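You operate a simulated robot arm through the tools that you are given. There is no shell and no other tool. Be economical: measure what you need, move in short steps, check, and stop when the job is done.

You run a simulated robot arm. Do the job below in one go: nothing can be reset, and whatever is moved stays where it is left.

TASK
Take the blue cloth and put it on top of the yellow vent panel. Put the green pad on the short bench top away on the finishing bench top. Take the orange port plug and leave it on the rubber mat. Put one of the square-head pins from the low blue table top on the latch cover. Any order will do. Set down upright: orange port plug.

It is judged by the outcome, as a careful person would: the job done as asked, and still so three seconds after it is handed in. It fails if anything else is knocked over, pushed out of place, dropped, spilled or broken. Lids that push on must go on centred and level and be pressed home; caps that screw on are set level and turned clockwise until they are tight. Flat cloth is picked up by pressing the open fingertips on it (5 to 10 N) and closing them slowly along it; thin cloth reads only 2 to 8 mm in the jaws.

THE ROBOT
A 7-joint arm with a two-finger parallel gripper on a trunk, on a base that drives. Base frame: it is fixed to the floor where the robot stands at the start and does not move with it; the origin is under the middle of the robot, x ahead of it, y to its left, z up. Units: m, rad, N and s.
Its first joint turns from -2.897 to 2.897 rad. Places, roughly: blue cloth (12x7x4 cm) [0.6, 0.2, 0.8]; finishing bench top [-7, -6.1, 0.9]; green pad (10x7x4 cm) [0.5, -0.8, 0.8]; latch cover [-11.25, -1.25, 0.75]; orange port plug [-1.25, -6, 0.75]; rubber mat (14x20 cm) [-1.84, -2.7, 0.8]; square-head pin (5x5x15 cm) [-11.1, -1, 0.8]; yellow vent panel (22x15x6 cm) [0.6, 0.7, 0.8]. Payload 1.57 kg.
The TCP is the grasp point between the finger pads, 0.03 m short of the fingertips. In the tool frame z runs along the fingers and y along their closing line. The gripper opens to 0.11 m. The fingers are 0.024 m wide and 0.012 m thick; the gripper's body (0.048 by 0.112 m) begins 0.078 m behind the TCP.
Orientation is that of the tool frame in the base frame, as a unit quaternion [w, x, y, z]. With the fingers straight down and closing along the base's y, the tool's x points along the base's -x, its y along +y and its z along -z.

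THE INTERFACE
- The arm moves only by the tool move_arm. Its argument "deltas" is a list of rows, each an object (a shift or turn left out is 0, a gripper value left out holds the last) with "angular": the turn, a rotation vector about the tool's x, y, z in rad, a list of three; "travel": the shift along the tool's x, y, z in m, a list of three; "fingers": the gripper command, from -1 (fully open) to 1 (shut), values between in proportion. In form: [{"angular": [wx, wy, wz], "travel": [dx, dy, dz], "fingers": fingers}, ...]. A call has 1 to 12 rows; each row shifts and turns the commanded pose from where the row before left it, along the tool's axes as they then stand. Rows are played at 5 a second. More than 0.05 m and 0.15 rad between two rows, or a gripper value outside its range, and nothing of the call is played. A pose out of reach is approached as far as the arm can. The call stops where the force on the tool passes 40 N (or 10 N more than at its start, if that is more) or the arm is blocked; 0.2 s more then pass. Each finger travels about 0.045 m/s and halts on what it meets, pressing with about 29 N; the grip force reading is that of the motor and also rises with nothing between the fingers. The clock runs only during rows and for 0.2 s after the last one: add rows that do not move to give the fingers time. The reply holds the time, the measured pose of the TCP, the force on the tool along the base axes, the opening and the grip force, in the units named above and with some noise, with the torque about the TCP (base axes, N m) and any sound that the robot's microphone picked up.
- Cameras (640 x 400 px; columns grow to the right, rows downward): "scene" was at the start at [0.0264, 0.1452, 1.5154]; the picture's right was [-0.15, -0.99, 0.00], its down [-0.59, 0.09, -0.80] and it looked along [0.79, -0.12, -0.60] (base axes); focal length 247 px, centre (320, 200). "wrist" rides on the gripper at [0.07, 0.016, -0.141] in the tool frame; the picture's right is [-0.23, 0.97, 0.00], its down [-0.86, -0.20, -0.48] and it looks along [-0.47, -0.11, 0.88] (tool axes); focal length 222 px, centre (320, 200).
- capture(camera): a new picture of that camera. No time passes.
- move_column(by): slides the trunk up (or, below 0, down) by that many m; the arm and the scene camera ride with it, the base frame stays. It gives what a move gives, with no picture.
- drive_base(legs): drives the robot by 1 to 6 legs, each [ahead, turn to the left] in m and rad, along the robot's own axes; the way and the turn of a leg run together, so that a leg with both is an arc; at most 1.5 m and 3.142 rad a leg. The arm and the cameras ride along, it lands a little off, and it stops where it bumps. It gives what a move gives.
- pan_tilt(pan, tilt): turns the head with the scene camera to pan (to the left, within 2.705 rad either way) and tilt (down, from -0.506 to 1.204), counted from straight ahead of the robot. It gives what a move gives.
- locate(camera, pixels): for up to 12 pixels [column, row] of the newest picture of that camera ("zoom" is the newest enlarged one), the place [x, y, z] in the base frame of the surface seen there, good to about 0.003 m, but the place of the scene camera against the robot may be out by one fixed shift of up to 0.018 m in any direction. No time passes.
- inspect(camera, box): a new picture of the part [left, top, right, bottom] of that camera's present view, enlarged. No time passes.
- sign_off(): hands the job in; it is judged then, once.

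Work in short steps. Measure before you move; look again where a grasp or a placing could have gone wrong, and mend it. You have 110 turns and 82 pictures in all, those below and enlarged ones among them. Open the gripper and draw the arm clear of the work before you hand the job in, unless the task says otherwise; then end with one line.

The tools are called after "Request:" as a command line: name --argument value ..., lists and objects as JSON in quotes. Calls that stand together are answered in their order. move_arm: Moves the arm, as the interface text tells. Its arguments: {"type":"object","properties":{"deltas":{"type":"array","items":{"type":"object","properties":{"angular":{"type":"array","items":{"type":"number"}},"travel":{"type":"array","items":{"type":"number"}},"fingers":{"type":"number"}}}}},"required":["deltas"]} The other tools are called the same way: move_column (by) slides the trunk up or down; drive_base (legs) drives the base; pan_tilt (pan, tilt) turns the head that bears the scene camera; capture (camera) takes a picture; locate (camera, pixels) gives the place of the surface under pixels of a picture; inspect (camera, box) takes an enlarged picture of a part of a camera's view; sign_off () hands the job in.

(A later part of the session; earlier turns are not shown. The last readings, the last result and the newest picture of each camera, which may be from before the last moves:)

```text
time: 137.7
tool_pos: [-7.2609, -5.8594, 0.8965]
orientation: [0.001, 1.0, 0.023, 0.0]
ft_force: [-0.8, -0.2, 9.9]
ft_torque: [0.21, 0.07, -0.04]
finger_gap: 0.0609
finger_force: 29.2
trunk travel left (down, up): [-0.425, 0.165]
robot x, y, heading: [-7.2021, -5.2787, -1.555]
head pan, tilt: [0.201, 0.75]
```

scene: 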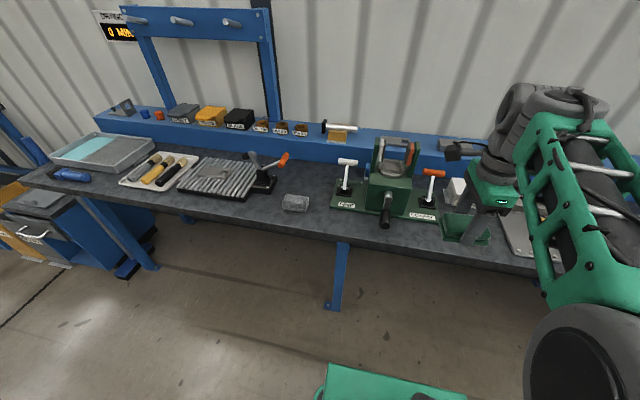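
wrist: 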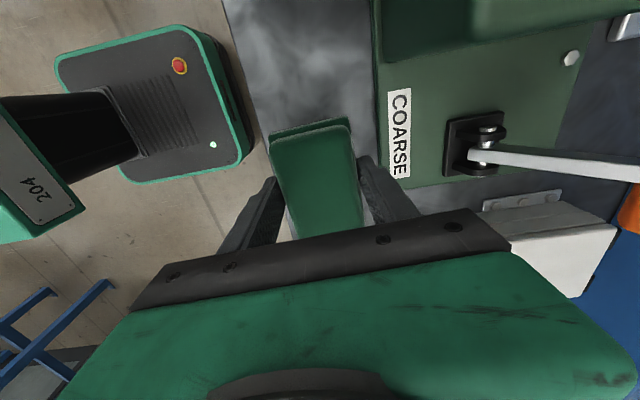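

Contact felt (10 N). Open slightly to 75 mm, rise, and look.

Request:
move_arm --deltas '[{"fingers": -0.36}, {}, {}, {"travel": [0, 0, -0.03]}, {"travel": [0, 0, -0.05]}, {"travel": [0, 0, -0.05]}, {"travel": [0, 0, -0.05]}, {"travel": [0, -0.04, -0.02]}, {"travel": [0, -0.045, 0]}, {"travel": [0, -0.045, 0]}]'

Request:
capture --camera "wrist"

```text
time: 139.9
tool_pos: [-7.2677, -5.7309, 1.0952]
orientation: [0.0, 1.0, 0.023, 0.0]
ft_force: [0.2, 0.2, -0.4]
ft_torque: [-0.03, 0.0, -0.04]
finger_gap: 0.0748
finger_force: 0.0
trunk travel left (down, up): [-0.425, 0.165]
robot x, y, heading: [-7.2002, -5.2785, -1.56]
head pan, tilt: [0.201, 0.75]
```

```text
50 pictures are left
```

wrist: 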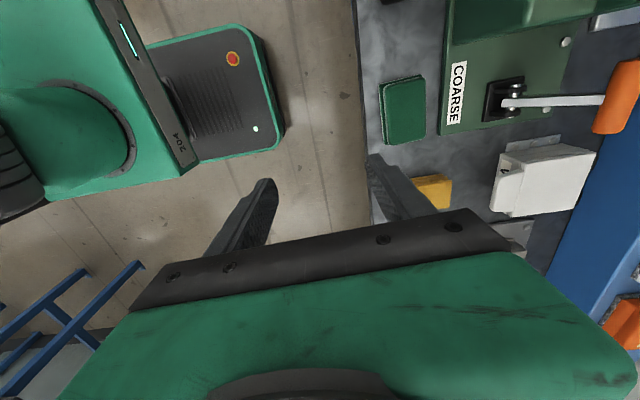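

Pad is set down well. Now back off and turn west to look for the low blue table.

Request:
drive_base --legs '[[-1.3, 0], [0, -1.58]]'

Request:
pan_tilt --pan -0.5 --tilt 0.3

Request:
capture --camera "scene"

```text
time: 150.3
tool_pos: [-7.6755, -3.9053, 1.0965]
orientation: [0.0, 0.71, -0.704, 0.0]
ft_force: [-0.9, -0.9, -0.2]
ft_torque: [-0.02, 0.02, 0.03]
finger_gap: 0.0749
finger_force: 0.0
trunk travel left (down, up): [-0.425, 0.165]
robot x, y, heading: [-7.2197, -3.9837, 3.122]
head pan, tilt: [0.201, 0.75]
```

```text
time: 151.4
tool_pos: [-7.6759, -3.9048, 1.0953]
orientation: [0.0, 0.711, -0.703, 0.0]
ft_force: [-0.2, -0.6, 0.3]
ft_torque: [-0.02, 0.01, 0.02]
finger_gap: 0.0748
finger_force: 0.2
trunk travel left (down, up): [-0.425, 0.165]
robot x, y, heading: [-7.2224, -3.9822, 3.121]
head pan, tilt: [-0.499, 0.3]
```

```text
49 pictures are left
```

scene: 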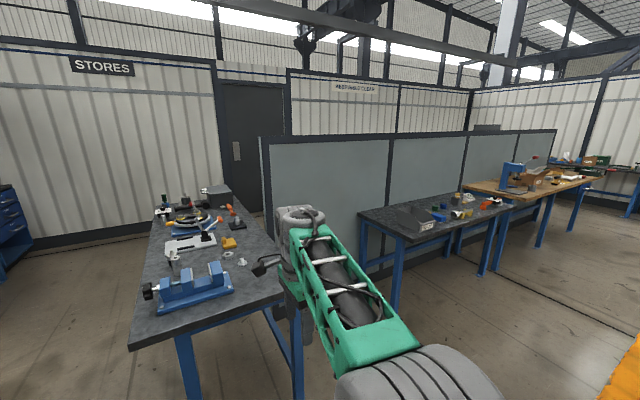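

Request:
locate --camera "scene" --pixels '[[130, 345], [285, 290], [245, 205], [265, 145], [550, 140], [400, 300], [500, 265], [560, 240], [590, 230], [630, 200], [430, 230], [625, 165]]'

Request:
inspect --camera "scene" --box '[340, 100, 640, 260]'

```text
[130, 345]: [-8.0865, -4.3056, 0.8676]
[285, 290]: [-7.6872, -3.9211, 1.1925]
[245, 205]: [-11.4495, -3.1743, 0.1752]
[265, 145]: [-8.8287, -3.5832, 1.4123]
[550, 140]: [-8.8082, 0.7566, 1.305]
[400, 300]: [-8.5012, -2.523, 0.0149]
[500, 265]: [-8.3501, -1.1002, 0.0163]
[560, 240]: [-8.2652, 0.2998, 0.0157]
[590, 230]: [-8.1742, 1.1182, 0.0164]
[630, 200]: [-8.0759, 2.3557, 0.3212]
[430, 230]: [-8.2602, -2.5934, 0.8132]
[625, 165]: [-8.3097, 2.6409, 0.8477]
```

```text
2.13 times, centred on (490, 180) of scene
```

zoom: 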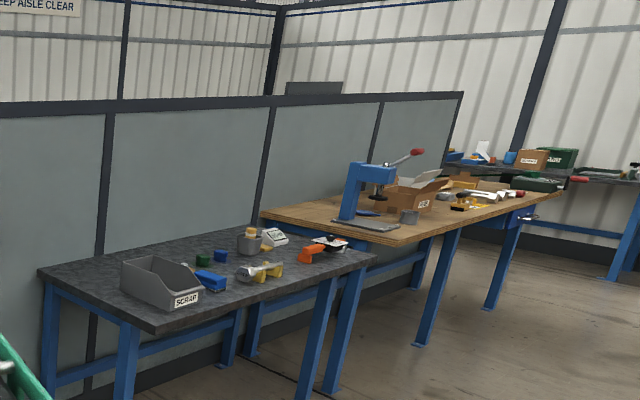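

A partition at x≈-8.8 (y -3.6…0.8) lies between. Check how far the stores table extends and the gap to the back wall.

Request:
locate --camera "scene" --pixels '[[152, 215], [235, 195], [262, 225], [222, 190], [110, 245], [250, 210], [30, 250], [60, 270], [268, 200], [205, 195], [100, 330], [8, 215]]'

Request:
inspect --camera "scene" --box '[0, 120, 320, 330]'

```text
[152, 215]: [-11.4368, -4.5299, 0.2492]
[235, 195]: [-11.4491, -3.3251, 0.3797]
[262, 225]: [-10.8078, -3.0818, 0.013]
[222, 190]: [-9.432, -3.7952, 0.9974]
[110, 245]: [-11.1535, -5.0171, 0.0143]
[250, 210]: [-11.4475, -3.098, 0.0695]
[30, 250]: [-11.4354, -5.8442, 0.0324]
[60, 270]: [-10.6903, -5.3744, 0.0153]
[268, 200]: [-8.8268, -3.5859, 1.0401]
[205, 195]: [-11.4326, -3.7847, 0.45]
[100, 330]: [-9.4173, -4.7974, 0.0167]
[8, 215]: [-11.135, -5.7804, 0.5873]
```

```text
1.90 times, centred on (160, 225) of scene
```

zoom: 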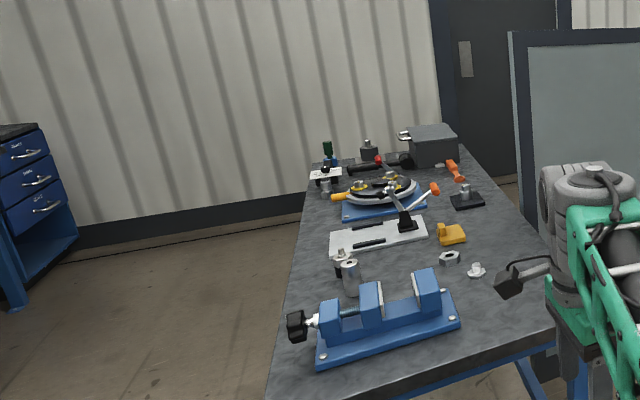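

Route: south to y≈-5.0, west past the stores table to x≈-10.45, then north.

Request:
drive_base --legs '[[0, 1.571], [1.0, 0], [0, -1.555]]'

Request:
drive_base --legs '[[1.2, 0], [1.0, 0], [1.0, 0], [0, -1.57]]'

Request:
pan_tilt --pan 0 --tilt 0.35

Request:
capture --camera "scene"

```text
time: 164.2
tool_pos: [-7.7028, -4.9361, 1.0951]
orientation: [0.0, 0.726, -0.688, -0.001]
ft_force: [-0.3, 0.5, 0.4]
ft_torque: [0.0, 0.0, -0.01]
finger_gap: 0.0748
finger_force: 0.1
trunk travel left (down, up): [-0.425, 0.165]
robot x, y, heading: [-7.2466, -4.995, -3.121]
head pan, tilt: [-0.499, 0.3]
```

```text
time: 183.6
tool_pos: [-10.3549, -4.5339, 1.0951]
orientation: [-0.001, -0.003, 1.0, -0.001]
ft_force: [-0.3, -0.3, -0.8]
ft_torque: [0.01, -0.01, 0.03]
finger_gap: 0.0748
finger_force: 0.0
trunk travel left (down, up): [-0.425, 0.165]
robot x, y, heading: [-10.4344, -4.9864, 1.542]
head pan, tilt: [-0.499, 0.3]
```

```text
time: 184.6
tool_pos: [-10.3569, -4.5321, 1.0955]
orientation: [0.0, -0.005, 1.0, 0.0]
ft_force: [0.0, 0.1, 0.5]
ft_torque: [0.01, -0.03, -0.03]
finger_gap: 0.0747
finger_force: 0.0
trunk travel left (down, up): [-0.425, 0.165]
robot x, y, heading: [-10.4375, -4.9882, 1.543]
head pan, tilt: [0.0, 0.351]
```

```text
46 pictures are left
```

scene: 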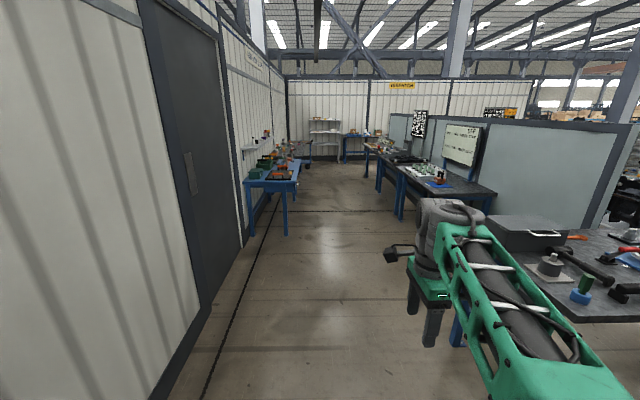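

The low blue table is ahead at (270,180). Locate its corners and the right-hand bench edges.

Request:
locate --camera "scene" --pixels '[[247, 184], [298, 182], [285, 232], [300, 160], [480, 235], [520, 270], [400, 215], [380, 195], [560, 322]]'

Request:
inspect --camera "scene" --box '[220, 110, 400, 240]'

```text
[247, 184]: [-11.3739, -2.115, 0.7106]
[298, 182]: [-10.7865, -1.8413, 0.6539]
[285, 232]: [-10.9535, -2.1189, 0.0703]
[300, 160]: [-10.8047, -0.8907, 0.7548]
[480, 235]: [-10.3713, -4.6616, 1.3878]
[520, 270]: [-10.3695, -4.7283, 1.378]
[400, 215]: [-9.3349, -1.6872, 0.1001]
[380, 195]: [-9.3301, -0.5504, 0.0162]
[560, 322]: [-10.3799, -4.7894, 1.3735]
```

```text
3.08 times, centred on (310, 175) of scene
```

zoom: 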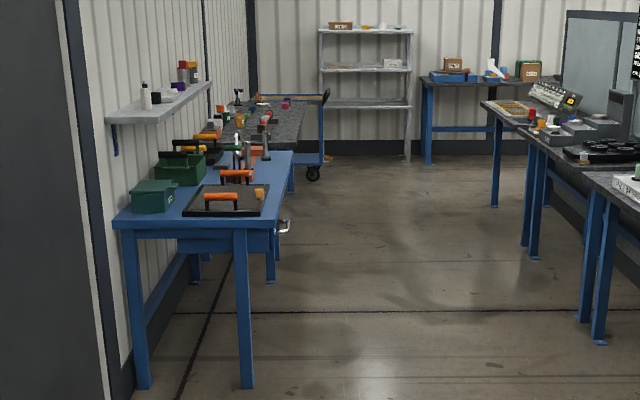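

Drive north 3.84 m along x≈-10.4, turn left to face the table.

Request:
drive_base --legs '[[1.3, 0.02], [1.3, 0], [1.22, 0], [0, 1.575]]'

Request:
pan_tilt --pan 0.05 --tilt 0.6

Request:
capture --camera "scene"

```text
time: 206.7
tool_pos: [-10.7351, -1.1096, 1.0951]
orientation: [0.0, -0.702, 0.712, 0.001]
ft_force: [0.6, 0.2, -0.3]
ft_torque: [0.01, 0.03, 0.04]
finger_gap: 0.0747
finger_force: 0.1
trunk travel left (down, up): [-0.425, 0.165]
robot x, y, heading: [-10.2866, -1.2026, 3.098]
head pan, tilt: [0.0, 0.351]
```

```text
time: 207.5
tool_pos: [-10.735, -1.1089, 1.0943]
orientation: [0.0, -0.702, 0.712, 0.0]
ft_force: [0.3, -1.0, -0.3]
ft_torque: [-0.04, 0.02, -0.01]
finger_gap: 0.0747
finger_force: 0.1
trunk travel left (down, up): [-0.425, 0.165]
robot x, y, heading: [-10.2832, -1.1973, 3.099]
head pan, tilt: [0.051, 0.6]
```

```text
44 pictures are left
```

scene: 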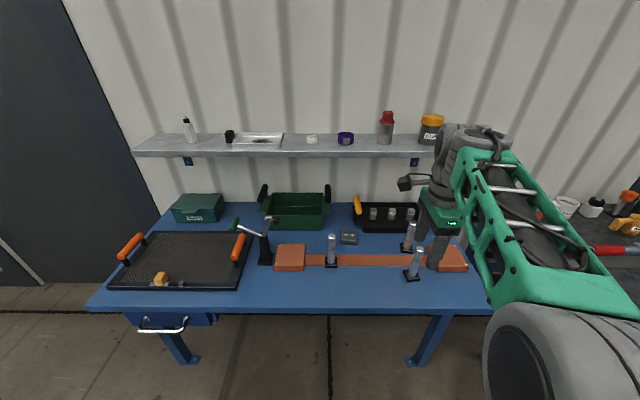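

Request:
inspect --camera "scene" --box '[250, 170, 490, 310]'

Request:
locate --camera "scene" --pixels '[[331, 240], [331, 264], [348, 238], [348, 245], [408, 228], [408, 248], [416, 255], [413, 278], [290, 250], [380, 260], [340, 312], [300, 155]]'

Request:
capture --camera "wrist"

```text
2.67 times, centred on (370, 240) of scene
```

zoom: 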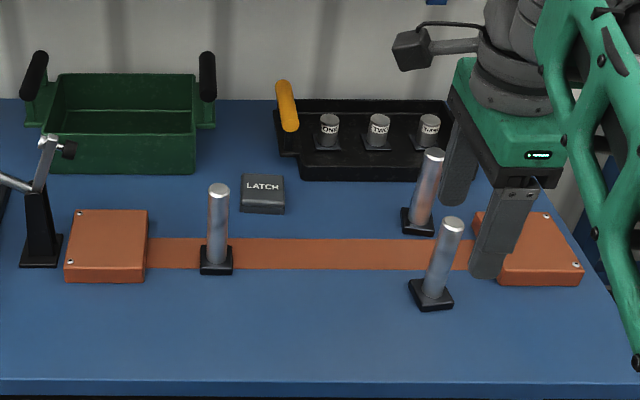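

```text
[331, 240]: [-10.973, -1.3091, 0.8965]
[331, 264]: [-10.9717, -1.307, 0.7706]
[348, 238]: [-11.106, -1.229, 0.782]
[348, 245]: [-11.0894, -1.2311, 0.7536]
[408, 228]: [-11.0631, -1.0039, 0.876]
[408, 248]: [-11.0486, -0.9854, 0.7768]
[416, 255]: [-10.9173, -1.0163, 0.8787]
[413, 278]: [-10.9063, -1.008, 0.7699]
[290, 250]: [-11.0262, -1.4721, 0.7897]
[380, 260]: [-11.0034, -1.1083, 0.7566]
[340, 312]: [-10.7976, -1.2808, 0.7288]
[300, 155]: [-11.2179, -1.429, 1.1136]
```

```text
42 pictures are left
```

wrist: 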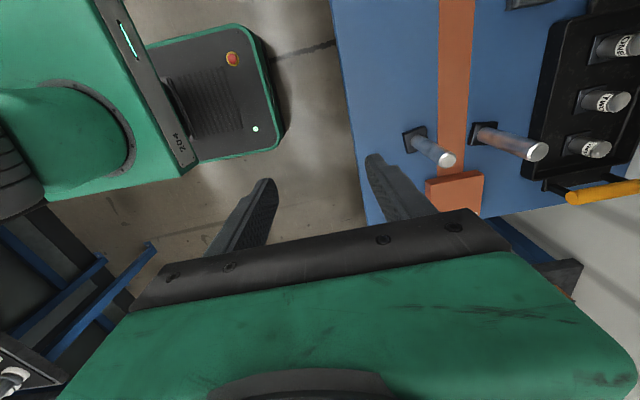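

Three pins stand on their square heads; latch cover (labelled LATCH) is at about (-11.1,-1.23), top ≈0.77. Drive 0.18 m closer and measure with the wrist camera.

Request:
drive_base --legs '[[0.18, 0]]'

Request:
move_arm --deltas '[{"travel": [0.04, 0, 0], "fingers": -1}, {"travel": [0.04, 0, 0]}, {"travel": [0.04, 0, 0]}, {}]'

Request:
capture --camera "wrist"

```text
time: 209.0
tool_pos: [-10.9135, -1.1018, 1.0953]
orientation: [0.001, -0.703, 0.711, -0.001]
ft_force: [0.0, 0.3, 0.0]
ft_torque: [0.04, 0.0, 0.01]
finger_gap: 0.0747
finger_force: 0.1
trunk travel left (down, up): [-0.425, 0.165]
robot x, y, heading: [-10.4674, -1.1872, 3.093]
head pan, tilt: [0.051, 0.6]
```

```text
time: 210.0
tool_pos: [-10.9158, -1.2226, 1.0944]
orientation: [0.0, -0.702, 0.712, 0.0]
ft_force: [0.4, -0.7, 0.4]
ft_torque: [0.0, -0.01, -0.01]
finger_gap: 0.1102
finger_force: 0.1
trunk travel left (down, up): [-0.425, 0.165]
robot x, y, heading: [-10.4636, -1.1884, 3.095]
head pan, tilt: [0.051, 0.6]
```

```text
41 pictures are left
```

wrist: 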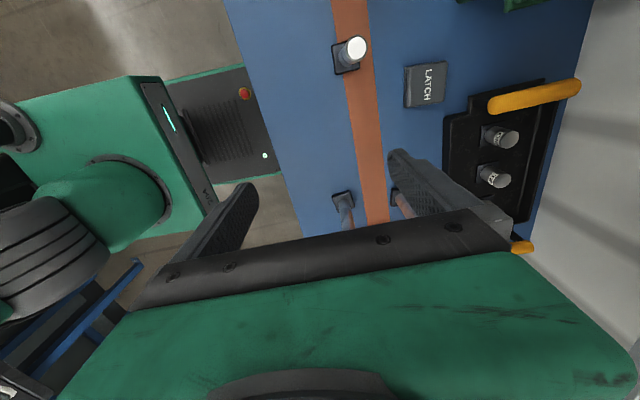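

Pin A is at (350,48) and the latch cover at (425,85). Measure.

Request:
inspect --camera "wrist" --box '[310, 10, 470, 120]'

Request:
locate --camera "wrist" --pixels '[[355, 48], [338, 62], [333, 50], [405, 68], [444, 62], [443, 102], [405, 106], [425, 95], [400, 120]]'

```text
3.64 times, centred on (390, 65) of wrist
```

zoom: 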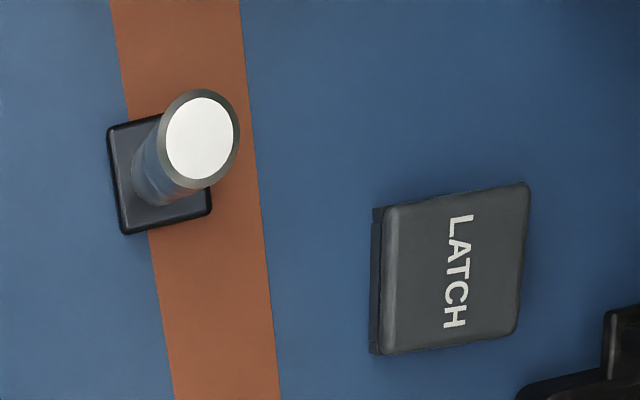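

```text
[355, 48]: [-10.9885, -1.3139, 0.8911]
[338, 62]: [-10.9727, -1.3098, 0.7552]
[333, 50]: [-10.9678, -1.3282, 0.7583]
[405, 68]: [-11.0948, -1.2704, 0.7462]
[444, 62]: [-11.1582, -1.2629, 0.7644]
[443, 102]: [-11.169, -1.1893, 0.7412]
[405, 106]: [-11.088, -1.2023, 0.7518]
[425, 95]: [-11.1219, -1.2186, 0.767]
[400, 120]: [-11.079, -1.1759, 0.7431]
```

Request:
locate --camera "zoom" --pixels '[[395, 212], [518, 192], [508, 325], [390, 345], [455, 270], [200, 138], [205, 100], [225, 160], [118, 140], [128, 228], [207, 208], [150, 170]]'

```text
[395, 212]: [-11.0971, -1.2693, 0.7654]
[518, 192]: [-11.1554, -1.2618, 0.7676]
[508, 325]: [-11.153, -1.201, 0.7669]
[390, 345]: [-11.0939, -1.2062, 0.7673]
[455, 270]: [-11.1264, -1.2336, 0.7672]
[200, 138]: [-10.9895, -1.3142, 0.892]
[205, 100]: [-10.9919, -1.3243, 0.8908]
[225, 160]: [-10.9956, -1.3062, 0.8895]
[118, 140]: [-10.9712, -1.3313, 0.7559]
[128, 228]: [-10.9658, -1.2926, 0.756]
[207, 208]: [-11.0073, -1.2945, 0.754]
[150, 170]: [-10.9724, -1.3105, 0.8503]
```

Latch top centre (-11.125,-1.235,0.767); pin A shaft (-10.989,-1.313), top 0.891. Move above the pin, part-descend, check.

Request:
move_arm --deltas '[{"travel": [0.0305, 0.024, 0]}, {"travel": [0.0305, 0.024, 0]}, {"travel": [0.0305, 0.024, 0]}, {"travel": [0, 0, 0.04]}, {"travel": [0, 0, 0.04]}, {"travel": [0, 0, 0.04]}, {"travel": [0, 0, 0.03]}, {}]'

Request:
capture --camera "wrist"

```text
time: 211.8
tool_pos: [-10.9868, -1.3111, 0.9451]
orientation: [0.0, -0.703, 0.711, 0.001]
ft_force: [-0.4, 0.2, -0.2]
ft_torque: [-0.04, 0.01, 0.0]
finger_gap: 0.1098
finger_force: 0.1
trunk travel left (down, up): [-0.425, 0.165]
robot x, y, heading: [-10.4593, -1.1946, 3.098]
head pan, tilt: [0.051, 0.6]
```

```text
39 pictures are left
```

wrist: 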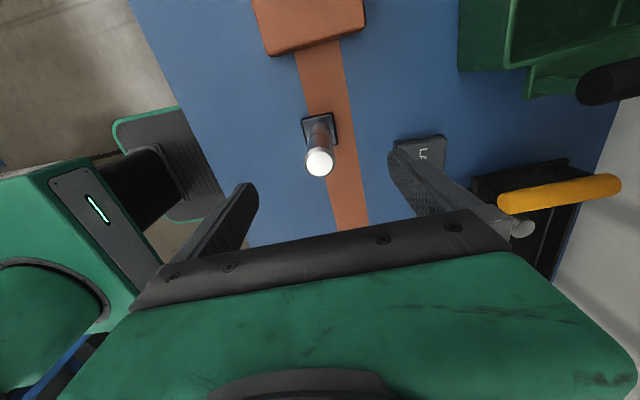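

Recheck the pin top position (319,162).

Request:
locate --camera "wrist" --pixels '[[319, 162], [319, 148], [320, 174], [307, 162], [332, 162], [302, 118], [337, 142]]'

```text
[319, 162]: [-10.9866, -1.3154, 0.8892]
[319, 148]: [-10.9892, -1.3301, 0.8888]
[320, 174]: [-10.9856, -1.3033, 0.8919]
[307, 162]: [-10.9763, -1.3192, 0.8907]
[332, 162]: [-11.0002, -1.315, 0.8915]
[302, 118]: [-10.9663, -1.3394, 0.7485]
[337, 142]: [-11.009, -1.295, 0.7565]
```

Centred within 5 mm. Descend to 0.835 and close.

Request:
move_arm --deltas '[{"travel": [0.004, 0.001, 0.04]}, {"travel": [0, 0, 0.04]}, {"travel": [0, 0, 0.03]}, {}, {"fingers": 0.0}, {"fingers": 0.4}, {"fingers": 1}, {}, {}, {}, {}]'

```text
time: 214.2
tool_pos: [-10.9895, -1.3172, 0.8358]
orientation: [0.001, -0.703, 0.711, 0.0]
ft_force: [2.3, 0.3, 0.1]
ft_torque: [0.15, -0.01, -0.02]
finger_gap: 0.0297
finger_force: 28.7
trunk travel left (down, up): [-0.425, 0.165]
robot x, y, heading: [-10.4631, -1.1906, 3.097]
head pan, tilt: [0.051, 0.6]
```

Pin held (30 mm shaft). Lift and carry above the latch cover.

Request:
move_arm --deltas '[{"travel": [0, 0, -0.03]}, {"travel": [0, 0, -0.04]}, {"travel": [0, 0, -0.02]}, {"travel": [-0.02, 0.0342, 0]}, {"travel": [-0.02, 0.0342, 0]}, {"travel": [-0.02, 0.0342, 0]}, {"travel": [-0.02, 0.0342, 0]}, {}]'

Request:
capture --camera "wrist"

Request:
inspect --camera "scene" --box '[250, 130, 490, 310]'

```text
time: 216.0
tool_pos: [-11.1263, -1.2351, 0.9246]
orientation: [0.001, -0.704, 0.71, -0.001]
ft_force: [-0.1, 0.2, -9.8]
ft_torque: [-0.06, -0.06, 0.01]
finger_gap: 0.0298
finger_force: 29.3
trunk travel left (down, up): [-0.425, 0.165]
robot x, y, heading: [-10.4628, -1.193, 3.099]
head pan, tilt: [0.051, 0.6]
```

```text
38 pictures are left
```

wrist: 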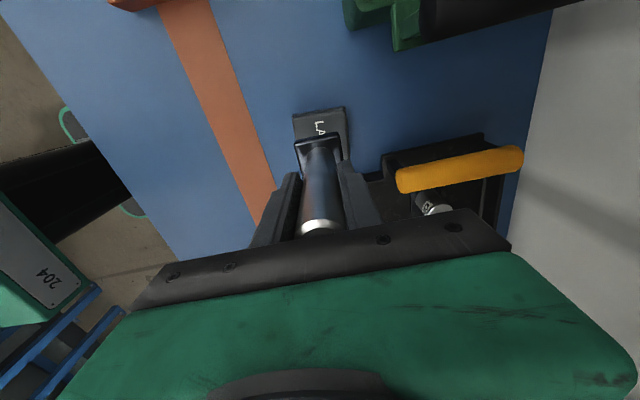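

```text
2.22 times, centred on (370, 220) of scene
```

zoom: 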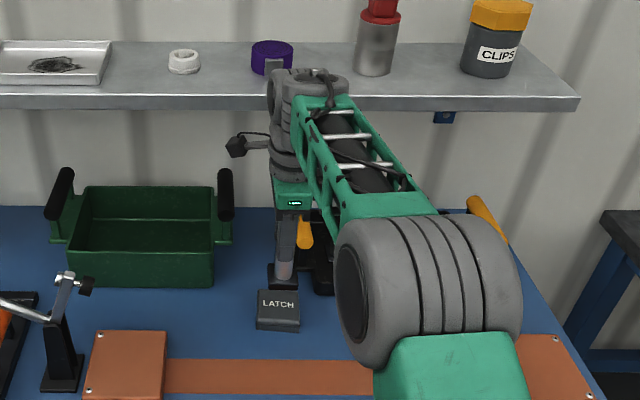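

Check clearance to the rack handle (400,180), rack corner (385,180), and the latch position under the pin.

Request:
locate --camera "wrist" --pixels '[[400, 182], [410, 170], [386, 172], [390, 200], [296, 118], [343, 110], [346, 150], [297, 148], [337, 140], [435, 208]]'

Request:
locate --camera "zoom" --pixels '[[270, 85], [275, 160], [220, 100], [200, 107], [330, 105], [300, 75]]'

```text
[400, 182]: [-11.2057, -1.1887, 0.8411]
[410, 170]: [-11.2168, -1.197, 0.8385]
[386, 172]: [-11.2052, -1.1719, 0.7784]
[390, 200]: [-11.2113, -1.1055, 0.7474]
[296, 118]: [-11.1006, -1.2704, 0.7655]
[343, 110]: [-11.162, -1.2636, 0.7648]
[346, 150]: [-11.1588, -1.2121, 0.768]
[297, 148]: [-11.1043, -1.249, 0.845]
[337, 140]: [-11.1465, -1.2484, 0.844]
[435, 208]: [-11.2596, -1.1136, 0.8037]
```

```text
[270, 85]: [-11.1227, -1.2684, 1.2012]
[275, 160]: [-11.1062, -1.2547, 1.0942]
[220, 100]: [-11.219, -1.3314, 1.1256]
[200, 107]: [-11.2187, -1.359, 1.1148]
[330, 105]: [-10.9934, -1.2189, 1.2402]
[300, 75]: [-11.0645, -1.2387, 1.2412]
```

Clear. Lower 0.062, then feel for contact.

Request:
move_arm --deltas '[{"travel": [0, 0, 0.03]}, {"travel": [0, 0, 0.025]}, {"travel": [0, 0, 0.006]}, {}]'

Request:
move_arm --deltas '[{"travel": [0, 0, 0.002]}, {"travel": [0, 0, 0.001]}, {}]'

Request:
capture --camera "wrist"

```text
time: 217.0
tool_pos: [-11.1255, -1.2339, 0.8637]
orientation: [0.0, -0.704, 0.71, 0.0]
ft_force: [0.3, 0.3, -9.8]
ft_torque: [-0.04, -0.02, -0.03]
finger_gap: 0.0299
finger_force: 29.5
trunk travel left (down, up): [-0.425, 0.165]
robot x, y, heading: [-10.462, -1.1934, 3.1]
head pan, tilt: [0.051, 0.6]
```

```text
time: 217.8
tool_pos: [-11.1263, -1.2336, 0.8628]
orientation: [-0.001, -0.703, 0.712, 0.0]
ft_force: [-0.5, 2.3, 5.4]
ft_torque: [0.27, -0.28, 0.04]
finger_gap: 0.0293
finger_force: 28.9
trunk travel left (down, up): [-0.425, 0.165]
robot x, y, heading: [-10.4625, -1.1906, 3.1]
head pan, tilt: [0.051, 0.6]
```

```text
36 pictures are left
```

wrist: 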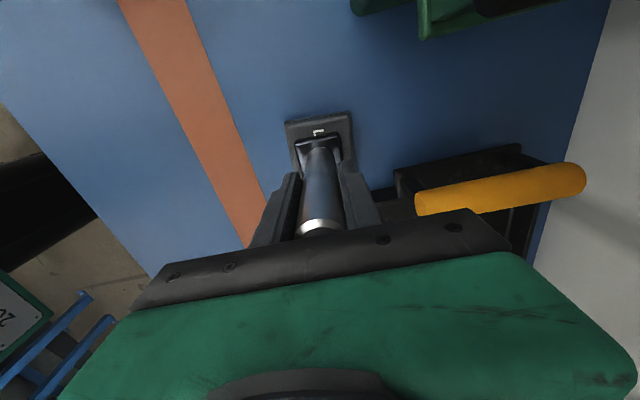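

Contact (≈15 N change). Open moderately and rise straight up, then retract.

Request:
move_arm --deltas '[{"fingers": 0.6}, {"fingers": 0.1}, {}, {}, {"travel": [0, 0, -0.03]}, {"travel": [0, 0, -0.04]}, {"travel": [0, 0, -0.04]}, {"travel": [0, -0.01, -0.04]}, {"travel": [0, -0.04, -0.02]}, {"travel": [0, -0.045, 0]}, {"travel": [0, -0.045, -0.02]}, {"travel": [0, -0.045, -0.02]}]'

Request:
inspect --camera "scene" --box '[250, 170, 490, 310]'

Request:
capture --camera "wrist"

```text
time: 220.4
tool_pos: [-10.9375, -1.236, 1.069]
orientation: [0.0, -0.704, 0.711, 0.0]
ft_force: [0.1, 0.2, 0.1]
ft_torque: [0.0, 0.02, 0.0]
finger_gap: 0.0494
finger_force: 0.0
trunk travel left (down, up): [-0.425, 0.165]
robot x, y, heading: [-10.4642, -1.1904, 3.098]
head pan, tilt: [0.051, 0.6]
```

```text
2.67 times, centred on (370, 240) of scene
```

zoom: 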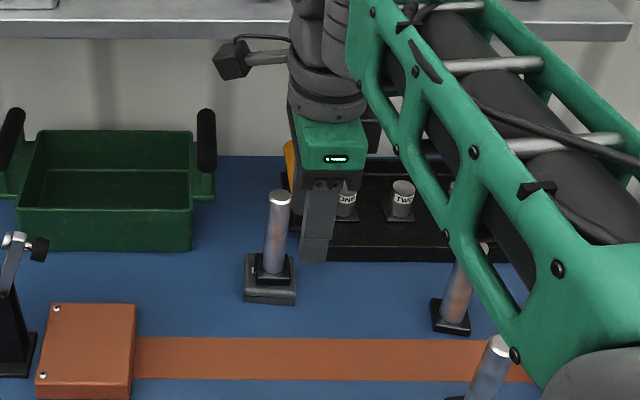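

```text
34 pictures are left
```

wrist: 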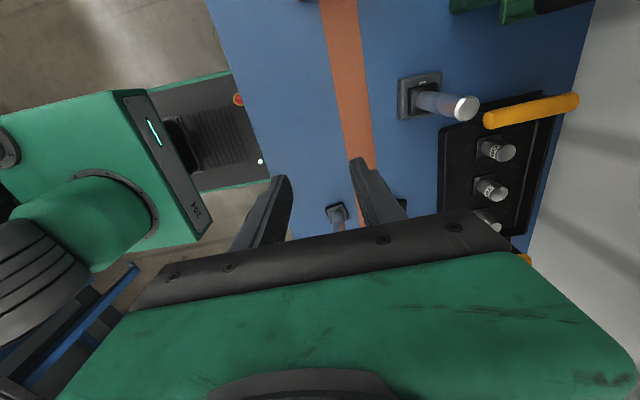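

Pin stands upright on the latch cover. Now retrace: back off, south to y≈-5, east to x≈-7.2.

Request:
drive_base --legs '[[-0.2, 0], [0, 1.614], [1.3, 0], [1.3, 0], [1.2, 0], [0, 1.571]]'

```text
time: 247.8
tool_pos: [-9.6887, -4.9294, 1.0701]
orientation: [0.0, 0.68, 0.733, 0.0]
ft_force: [0.5, 0.5, -0.3]
ft_torque: [-0.01, -0.01, 0.01]
finger_gap: 0.0498
finger_force: 0.1
trunk travel left (down, up): [-0.425, 0.165]
robot x, y, heading: [-10.1611, -5.0167, 0.043]
head pan, tilt: [0.051, 0.6]
```

East 2.9 m, then north to y≈-3.6, then face east.

Request:
drive_base --legs '[[0, -0.043], [1.45, 0], [1.45, 0], [0, 1.571], [1.4, 0], [0, -1.571]]'

```text
time: 276.5
tool_pos: [-6.7862, -3.5512, 1.0704]
orientation: [0.0, 0.694, 0.72, 0.0]
ft_force: [0.5, -0.7, -0.1]
ft_torque: [0.01, 0.0, 0.0]
finger_gap: 0.0493
finger_force: 0.1
trunk travel left (down, up): [-0.425, 0.165]
robot x, y, heading: [-7.2636, -3.6222, 0.004]
head pan, tilt: [0.051, 0.6]
```

East 4 m past the trolleys, then diagonal to (-1.25,-5.1), facing the seals-and-plugs bench.

Request:
drive_base --legs '[[1.4, 0], [1.3, 0], [1.3, 0], [0, -0.64]]'

Request:
drive_base --legs '[[1.25, 0], [1.25, 0], [0, -0.93]]'

Request:
capture --camera "scene"

```text
time: 297.5
tool_pos: [-2.8322, -3.7566, 1.07]
orientation: [0.0, 0.883, 0.469, 0.0]
ft_force: [0.1, 0.0, 0.2]
ft_torque: [-0.01, 0.0, 0.01]
finger_gap: 0.0497
finger_force: 0.2
trunk travel left (down, up): [-0.425, 0.165]
robot x, y, heading: [-3.2523, -3.5346, -0.628]
head pan, tilt: [0.051, 0.6]
```

```text
time: 312.1
tool_pos: [-1.1628, -5.4588, 1.0704]
orientation: [0.0, 1.0, 0.025, 0.0]
ft_force: [-0.1, -0.1, 0.3]
ft_torque: [-0.01, 0.01, 0.01]
finger_gap: 0.0493
finger_force: 0.0
trunk travel left (down, up): [-0.425, 0.165]
robot x, y, heading: [-1.2386, -4.9838, -1.553]
head pan, tilt: [0.051, 0.6]
```

```text
33 pictures are left
```

scene: 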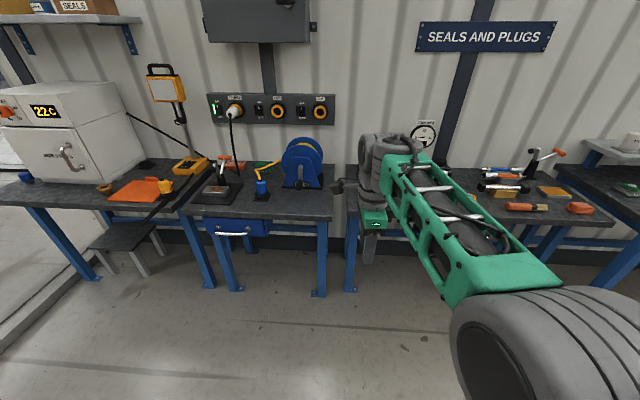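

Locate the bench edge and then approach; plug is hidden behind the arm.

Request:
locate --camera "scene" --pixels '[[300, 218], [352, 212], [560, 222], [330, 200], [605, 222]]'

Request:
capture --camera "wrist"

```text
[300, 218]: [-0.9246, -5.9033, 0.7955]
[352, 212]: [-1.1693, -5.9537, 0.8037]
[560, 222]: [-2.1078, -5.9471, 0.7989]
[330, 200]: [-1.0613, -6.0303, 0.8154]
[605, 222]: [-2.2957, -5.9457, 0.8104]
```

```text
32 pictures are left
```

wrist: 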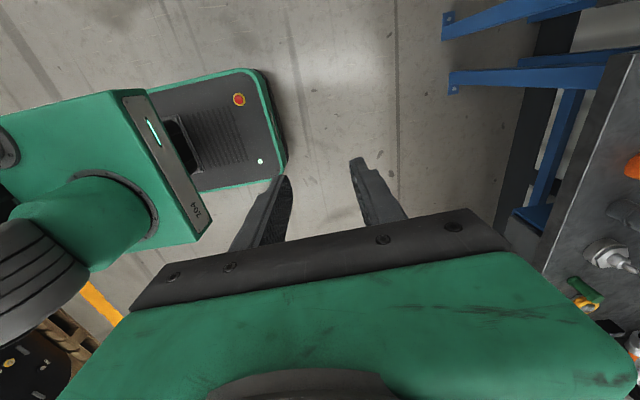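

Drive 0.47 m forward and view the plugs with the wrist camera.

Request:
drive_base --legs '[[0.47, 0]]'

Request:
pan_tilt --pan -0.3 --tilt 0.9

Request:
capture --camera "wrist"

Request:
capture --camera "scene"

```text
time: 314.9
tool_pos: [-1.1522, -5.9366, 1.0699]
orientation: [0.001, 1.0, 0.025, 0.0]
ft_force: [0.9, 0.4, -0.9]
ft_torque: [0.0, 0.01, 0.05]
finger_gap: 0.0496
finger_force: 0.0
trunk travel left (down, up): [-0.425, 0.165]
robot x, y, heading: [-1.2265, -5.4669, -1.549]
head pan, tilt: [0.051, 0.6]
```

```text
time: 315.7
tool_pos: [-1.1531, -5.9368, 1.069]
orientation: [0.0, 1.0, 0.026, 0.0]
ft_force: [-0.1, -0.2, 0.3]
ft_torque: [0.01, 0.0, 0.01]
finger_gap: 0.0495
finger_force: 0.0
trunk travel left (down, up): [-0.425, 0.165]
robot x, y, heading: [-1.2294, -5.466, -1.549]
head pan, tilt: [-0.3, 0.901]
```

```text
31 pictures are left
```

wrist: 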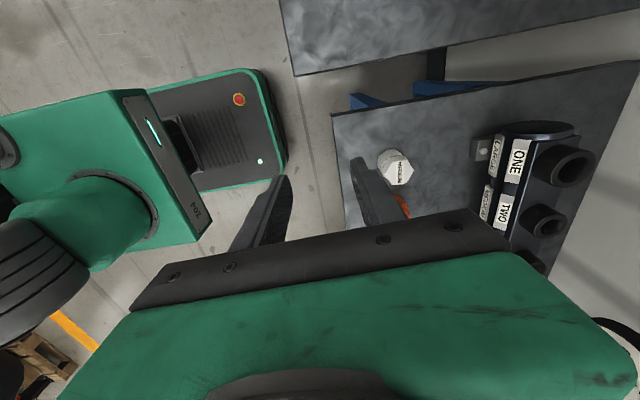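

```text
30 pictures are left
```

scene: 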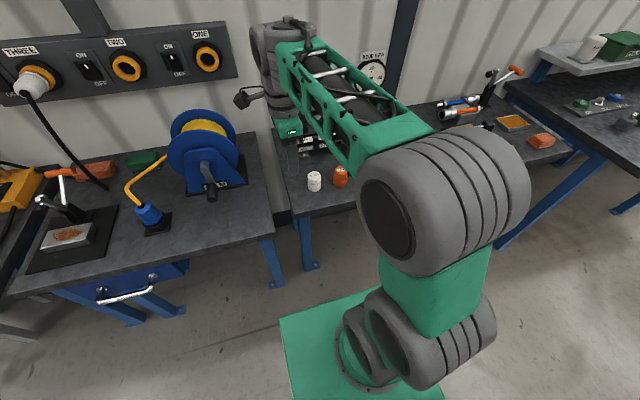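

The orange plug is at scene (340,175), hidden under the right finger in the wrist view. Shift the tool 0.11 m west.

Request:
locate --camera "scene" --pixels '[[340, 170], [340, 182], [314, 178], [325, 195]]'

Request:
move_arm --deltas '[{"travel": [-0.04, 0, 0], "fingers": -1}, {"travel": [-0.04, 0, 0]}, {"travel": [-0.04, 0.02, 0]}, {}]'

Request:
capture --camera "wrist"

```text
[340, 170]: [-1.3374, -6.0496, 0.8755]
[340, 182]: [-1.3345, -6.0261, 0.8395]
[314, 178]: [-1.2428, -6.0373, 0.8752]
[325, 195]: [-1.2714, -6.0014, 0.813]
```

```text
time: 316.7
tool_pos: [-1.2721, -5.9641, 1.0697]
orientation: [-0.002, 1.0, 0.025, 0.0]
ft_force: [-0.9, -0.3, 0.8]
ft_torque: [0.04, 0.0, 0.01]
finger_gap: 0.1101
finger_force: 0.0
trunk travel left (down, up): [-0.425, 0.165]
robot x, y, heading: [-1.2282, -5.4632, -1.552]
head pan, tilt: [-0.3, 0.901]
```

```text
29 pictures are left
```

wrist: 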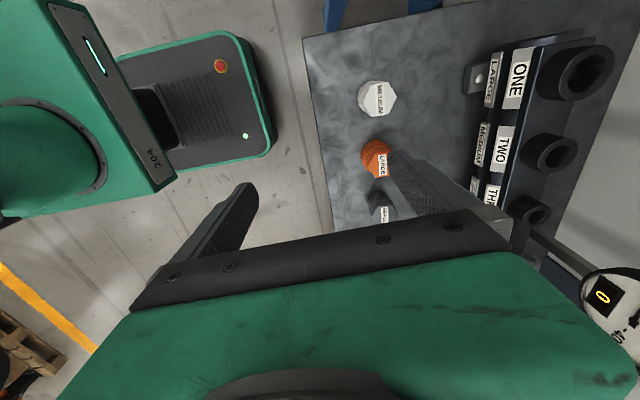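

Measure the orange plug (376,160) and its neighbours.

Request:
inspect --camera "wrist" --box '[330, 70, 430, 230]'

Request:
locate --camera "wrist" --pixels '[[374, 148], [365, 162], [384, 152], [376, 95], [370, 110], [378, 200], [345, 180], [382, 172], [362, 150]]'

```text
2.50 times, centred on (380, 150) of wrist
```

zoom: 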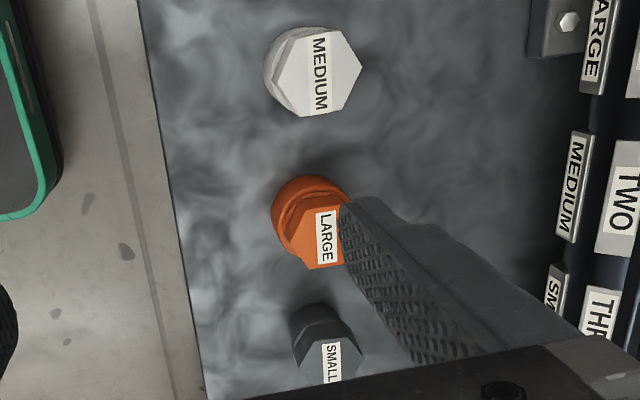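

```text
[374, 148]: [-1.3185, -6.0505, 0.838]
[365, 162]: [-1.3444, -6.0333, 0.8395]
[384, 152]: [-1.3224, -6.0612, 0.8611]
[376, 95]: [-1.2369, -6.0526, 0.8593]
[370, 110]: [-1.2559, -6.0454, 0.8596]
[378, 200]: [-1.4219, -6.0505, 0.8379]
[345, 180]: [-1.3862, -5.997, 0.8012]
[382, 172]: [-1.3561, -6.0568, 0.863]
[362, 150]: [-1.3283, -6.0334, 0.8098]
```

Move over (-1.338,-6.055) and look again from z≈1.0.

Request:
move_arm --deltas '[{"travel": [-0.0235, 0.0292, 0]}, {"travel": [-0.0235, 0.0292, 0]}, {"travel": [-0.0235, 0.0292, 0.02]}, {"travel": [0, 0, 0.045]}, {}]'

Request:
capture --camera "wrist"

```text
time: 317.9
tool_pos: [-1.3372, -6.0536, 1.0062]
orientation: [0.0, 1.0, 0.025, -0.001]
ft_force: [0.5, -0.4, 0.7]
ft_torque: [0.03, -0.05, -0.04]
finger_gap: 0.1098
finger_force: 0.0
trunk travel left (down, up): [-0.425, 0.165]
robot x, y, heading: [-1.2245, -5.4666, -1.557]
head pan, tilt: [-0.3, 0.901]
```

```text
27 pictures are left
```

wrist: 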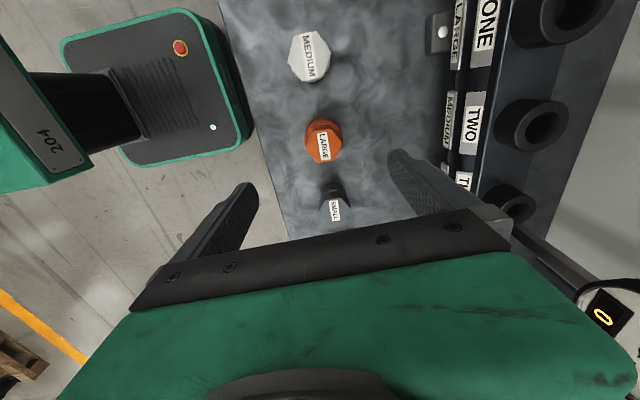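

Request:
inspect --camera "wrist" --box '[270, 90, 410, 220]'

Request:
locate --camera "wrist" --pixels '[[324, 140], [324, 126], [340, 145], [326, 158], [310, 150], [306, 138], [334, 198], [400, 175]]'

```text
3.08 times, centred on (340, 155) of wrist
```

zoom: 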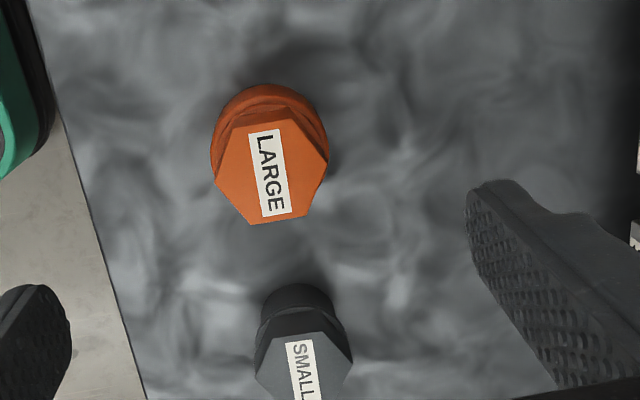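

```text
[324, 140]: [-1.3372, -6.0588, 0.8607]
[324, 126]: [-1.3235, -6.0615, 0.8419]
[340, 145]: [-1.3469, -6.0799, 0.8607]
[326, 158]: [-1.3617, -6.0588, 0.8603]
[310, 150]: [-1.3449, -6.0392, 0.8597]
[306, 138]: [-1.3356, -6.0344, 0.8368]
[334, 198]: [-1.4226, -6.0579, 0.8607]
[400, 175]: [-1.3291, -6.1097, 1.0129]
```

Plug centre ≈(-1.342,-6.059), top 0.861. Check how close the manifold face (448,130) is to the right finger's path.

Request:
locate --camera "wrist" --pixels '[[448, 120], [440, 150], [470, 150], [432, 35], [455, 180], [425, 130], [285, 230], [260, 130]]'

```text
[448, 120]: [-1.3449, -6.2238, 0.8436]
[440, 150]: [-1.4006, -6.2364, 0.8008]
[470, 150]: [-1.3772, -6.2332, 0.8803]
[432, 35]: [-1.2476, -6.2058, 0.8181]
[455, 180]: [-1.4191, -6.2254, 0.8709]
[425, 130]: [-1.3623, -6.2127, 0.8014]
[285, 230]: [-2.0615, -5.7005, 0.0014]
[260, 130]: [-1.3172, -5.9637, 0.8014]
```

Manifold face is at y≈-6.22, clear by 9 cm. Descend to z≈0.835 and close.

Request:
move_arm --deltas '[{"travel": [-0.005, 0.005, 0.04]}, {"travel": [0, 0, 0.045]}, {"travel": [0, 0, 0.045]}, {"travel": [0, 0, 0.03]}, {"travel": [0, 0, 0.009]}, {"fingers": 0.0}, {"fingers": 0.4}, {"fingers": 1}, {}, {}, {}, {}]'

Request:
capture --camera "wrist"

```text
time: 320.5
tool_pos: [-1.3443, -6.0569, 0.8352]
orientation: [-0.002, 1.0, 0.025, 0.0]
ft_force: [-0.4, 22.4, 0.4]
ft_torque: [0.39, -0.02, 0.01]
finger_gap: 0.0548
finger_force: 45.0
trunk travel left (down, up): [-0.425, 0.165]
robot x, y, heading: [-1.2299, -5.4638, -1.554]
head pan, tilt: [-0.3, 0.901]
```

```text
25 pictures are left
```

wrist: 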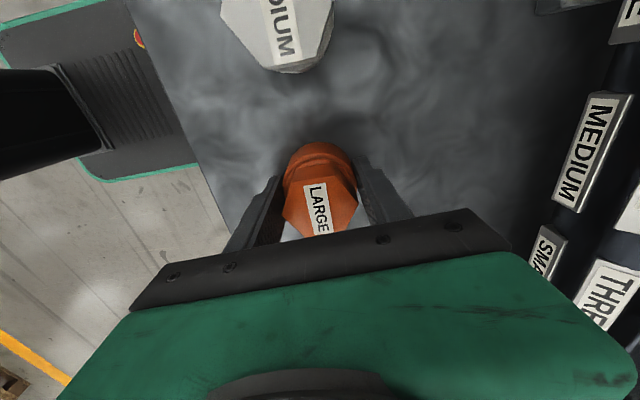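

Gripped at 55 mm with a 22 N side load, possibly off-centre contact. Let it settle and lift a little.

Request:
move_arm --deltas '[{}, {}, {"travel": [0, 0, -0.01]}, {}]'

```text
time: 321.4
tool_pos: [-1.3445, -6.0575, 0.8359]
orientation: [-0.006, 1.0, 0.026, 0.001]
ft_force: [-3.4, -4.8, -10.4]
ft_torque: [-1.31, 0.09, 0.19]
finger_gap: 0.0552
finger_force: 44.7
trunk travel left (down, up): [-0.425, 0.165]
robot x, y, heading: [-1.228, -5.4663, -1.555]
head pan, tilt: [-0.3, 0.901]
stopped in row 4: the force on the tool passed its limit (the readings are from after the stop); the commanded pose is now the measured one
```

The lift stopped on force with almost no motion; something is odd. Open again, rise and look.

Request:
move_arm --deltas '[{"fingers": 0.0}, {"fingers": -0.5}, {"fingers": -1}, {}, {}, {"travel": [0, 0, -0.02]}, {"travel": [0, 0, -0.04]}, {"travel": [0, 0, -0.04]}, {}]'

Request:
inspect --camera "wrist" --box '[220, 60, 440, 230]'

```text
time: 323.4
tool_pos: [-1.3457, -6.0599, 0.9377]
orientation: [-0.006, 1.0, 0.025, 0.001]
ft_force: [0.6, 0.5, 0.4]
ft_torque: [-0.02, 0.03, 0.01]
finger_gap: 0.1101
finger_force: 0.0
trunk travel left (down, up): [-0.425, 0.165]
robot x, y, heading: [-1.2262, -5.4653, -1.555]
head pan, tilt: [-0.3, 0.901]
```

```text
2.35 times, centred on (330, 145) of wrist
```

zoom: 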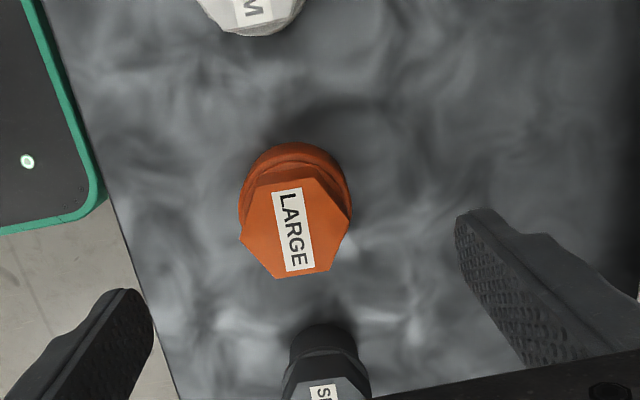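

Measure the hex vertices to align the jaws with its flats.

Request:
locate --camera "zoom" --pixels '[[255, 189], [317, 179], [346, 212], [326, 265], [276, 274], [244, 238], [296, 226], [290, 145], [242, 195]]'

```text
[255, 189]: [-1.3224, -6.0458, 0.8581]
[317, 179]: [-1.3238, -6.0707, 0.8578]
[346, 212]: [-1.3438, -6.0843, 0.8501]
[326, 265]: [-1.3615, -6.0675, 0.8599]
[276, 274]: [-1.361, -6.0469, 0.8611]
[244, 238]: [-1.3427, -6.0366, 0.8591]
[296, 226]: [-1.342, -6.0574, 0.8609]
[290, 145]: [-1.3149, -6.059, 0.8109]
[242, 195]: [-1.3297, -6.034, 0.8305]
```

Flats face ±x (≈40 mm across). Level the tool, turn it back by -1.49 rad so the jaws close along x, partly open (75 mm) to clear neighbours.

Request:
move_arm --deltas '[{"angular": [-0.012, 0, 0], "fingers": -0.36}, {"angular": [0, 0, -0.149]}, {"angular": [0, 0, -0.149]}, {"angular": [0, 0, -0.149]}, {"angular": [0, 0, -0.149]}, {"angular": [0, 0, -0.149]}, {"angular": [0, 0, -0.149]}, {"angular": [0, 0, -0.149]}, {"angular": [0, 0, -0.149]}, {"angular": [0, 0, -0.149]}, {"angular": [0, 0, -0.149]}, {}]'

Request:
capture --camera "wrist"

```text
time: 325.9
tool_pos: [-1.3448, -6.0575, 0.9365]
orientation: [0.0, 0.717, 0.697, 0.0]
ft_force: [0.8, 0.0, -0.6]
ft_torque: [0.05, 0.01, -0.02]
finger_gap: 0.0749
finger_force: 0.0
trunk travel left (down, up): [-0.425, 0.165]
robot x, y, heading: [-1.2294, -5.4649, -1.555]
head pan, tilt: [-0.3, 0.901]
```

```text
23 pictures are left
```

wrist: 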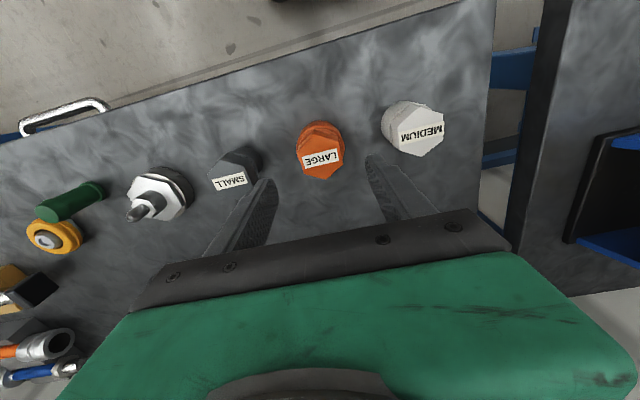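

Now descend to grip the hex flats above the flange: TCP z≈0.869 (tips ≈0.839), then close.

Request:
move_arm --deltas '[{"travel": [-0.001, 0.003, 0.03]}, {"travel": [0, 0, 0.03]}, {"travel": [0, 0, 0.0075]}, {}, {"fingers": 0.0}, {"fingers": 0.2}, {"fingers": 0.5}, {"fingers": 1}, {}, {}, {}]'

Request:
capture --camera "wrist"

```text
time: 328.4
tool_pos: [-1.343, -6.0594, 0.866]
orientation: [0.002, 0.718, 0.696, 0.001]
ft_force: [-4.6, -0.2, -0.6]
ft_torque: [0.0, 0.25, 0.02]
finger_gap: 0.0483
finger_force: 28.9
trunk travel left (down, up): [-0.425, 0.165]
robot x, y, heading: [-1.2324, -5.465, -1.55]
head pan, tilt: [-0.3, 0.901]
```

```text
22 pictures are left
```

wrist: 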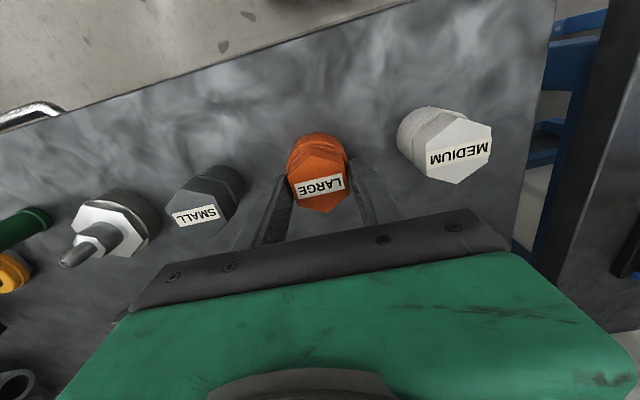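

Normal 29 N grip at 48 mm. Lift gently.

Request:
move_arm --deltas '[{"travel": [0, 0, -0.003]}, {"travel": [0, 0, -0.004]}, {"travel": [0, 0, -0.008]}, {"travel": [0, 0, -0.015]}, {}]'

Request:
capture --camera "wrist"

```text
time: 329.6
tool_pos: [-1.341, -6.0587, 0.8999]
orientation: [0.001, 0.718, 0.696, 0.001]
ft_force: [-0.3, -0.5, -0.6]
ft_torque: [0.0, 0.0, 0.01]
finger_gap: 0.0481
finger_force: 29.2
trunk travel left (down, up): [-0.425, 0.165]
robot x, y, heading: [-1.2311, -5.4667, -1.553]
head pan, tilt: [-0.3, 0.901]
```

```text
21 pictures are left
```

wrist: 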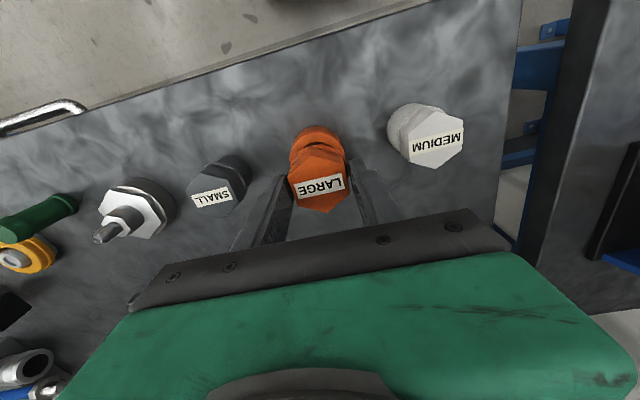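

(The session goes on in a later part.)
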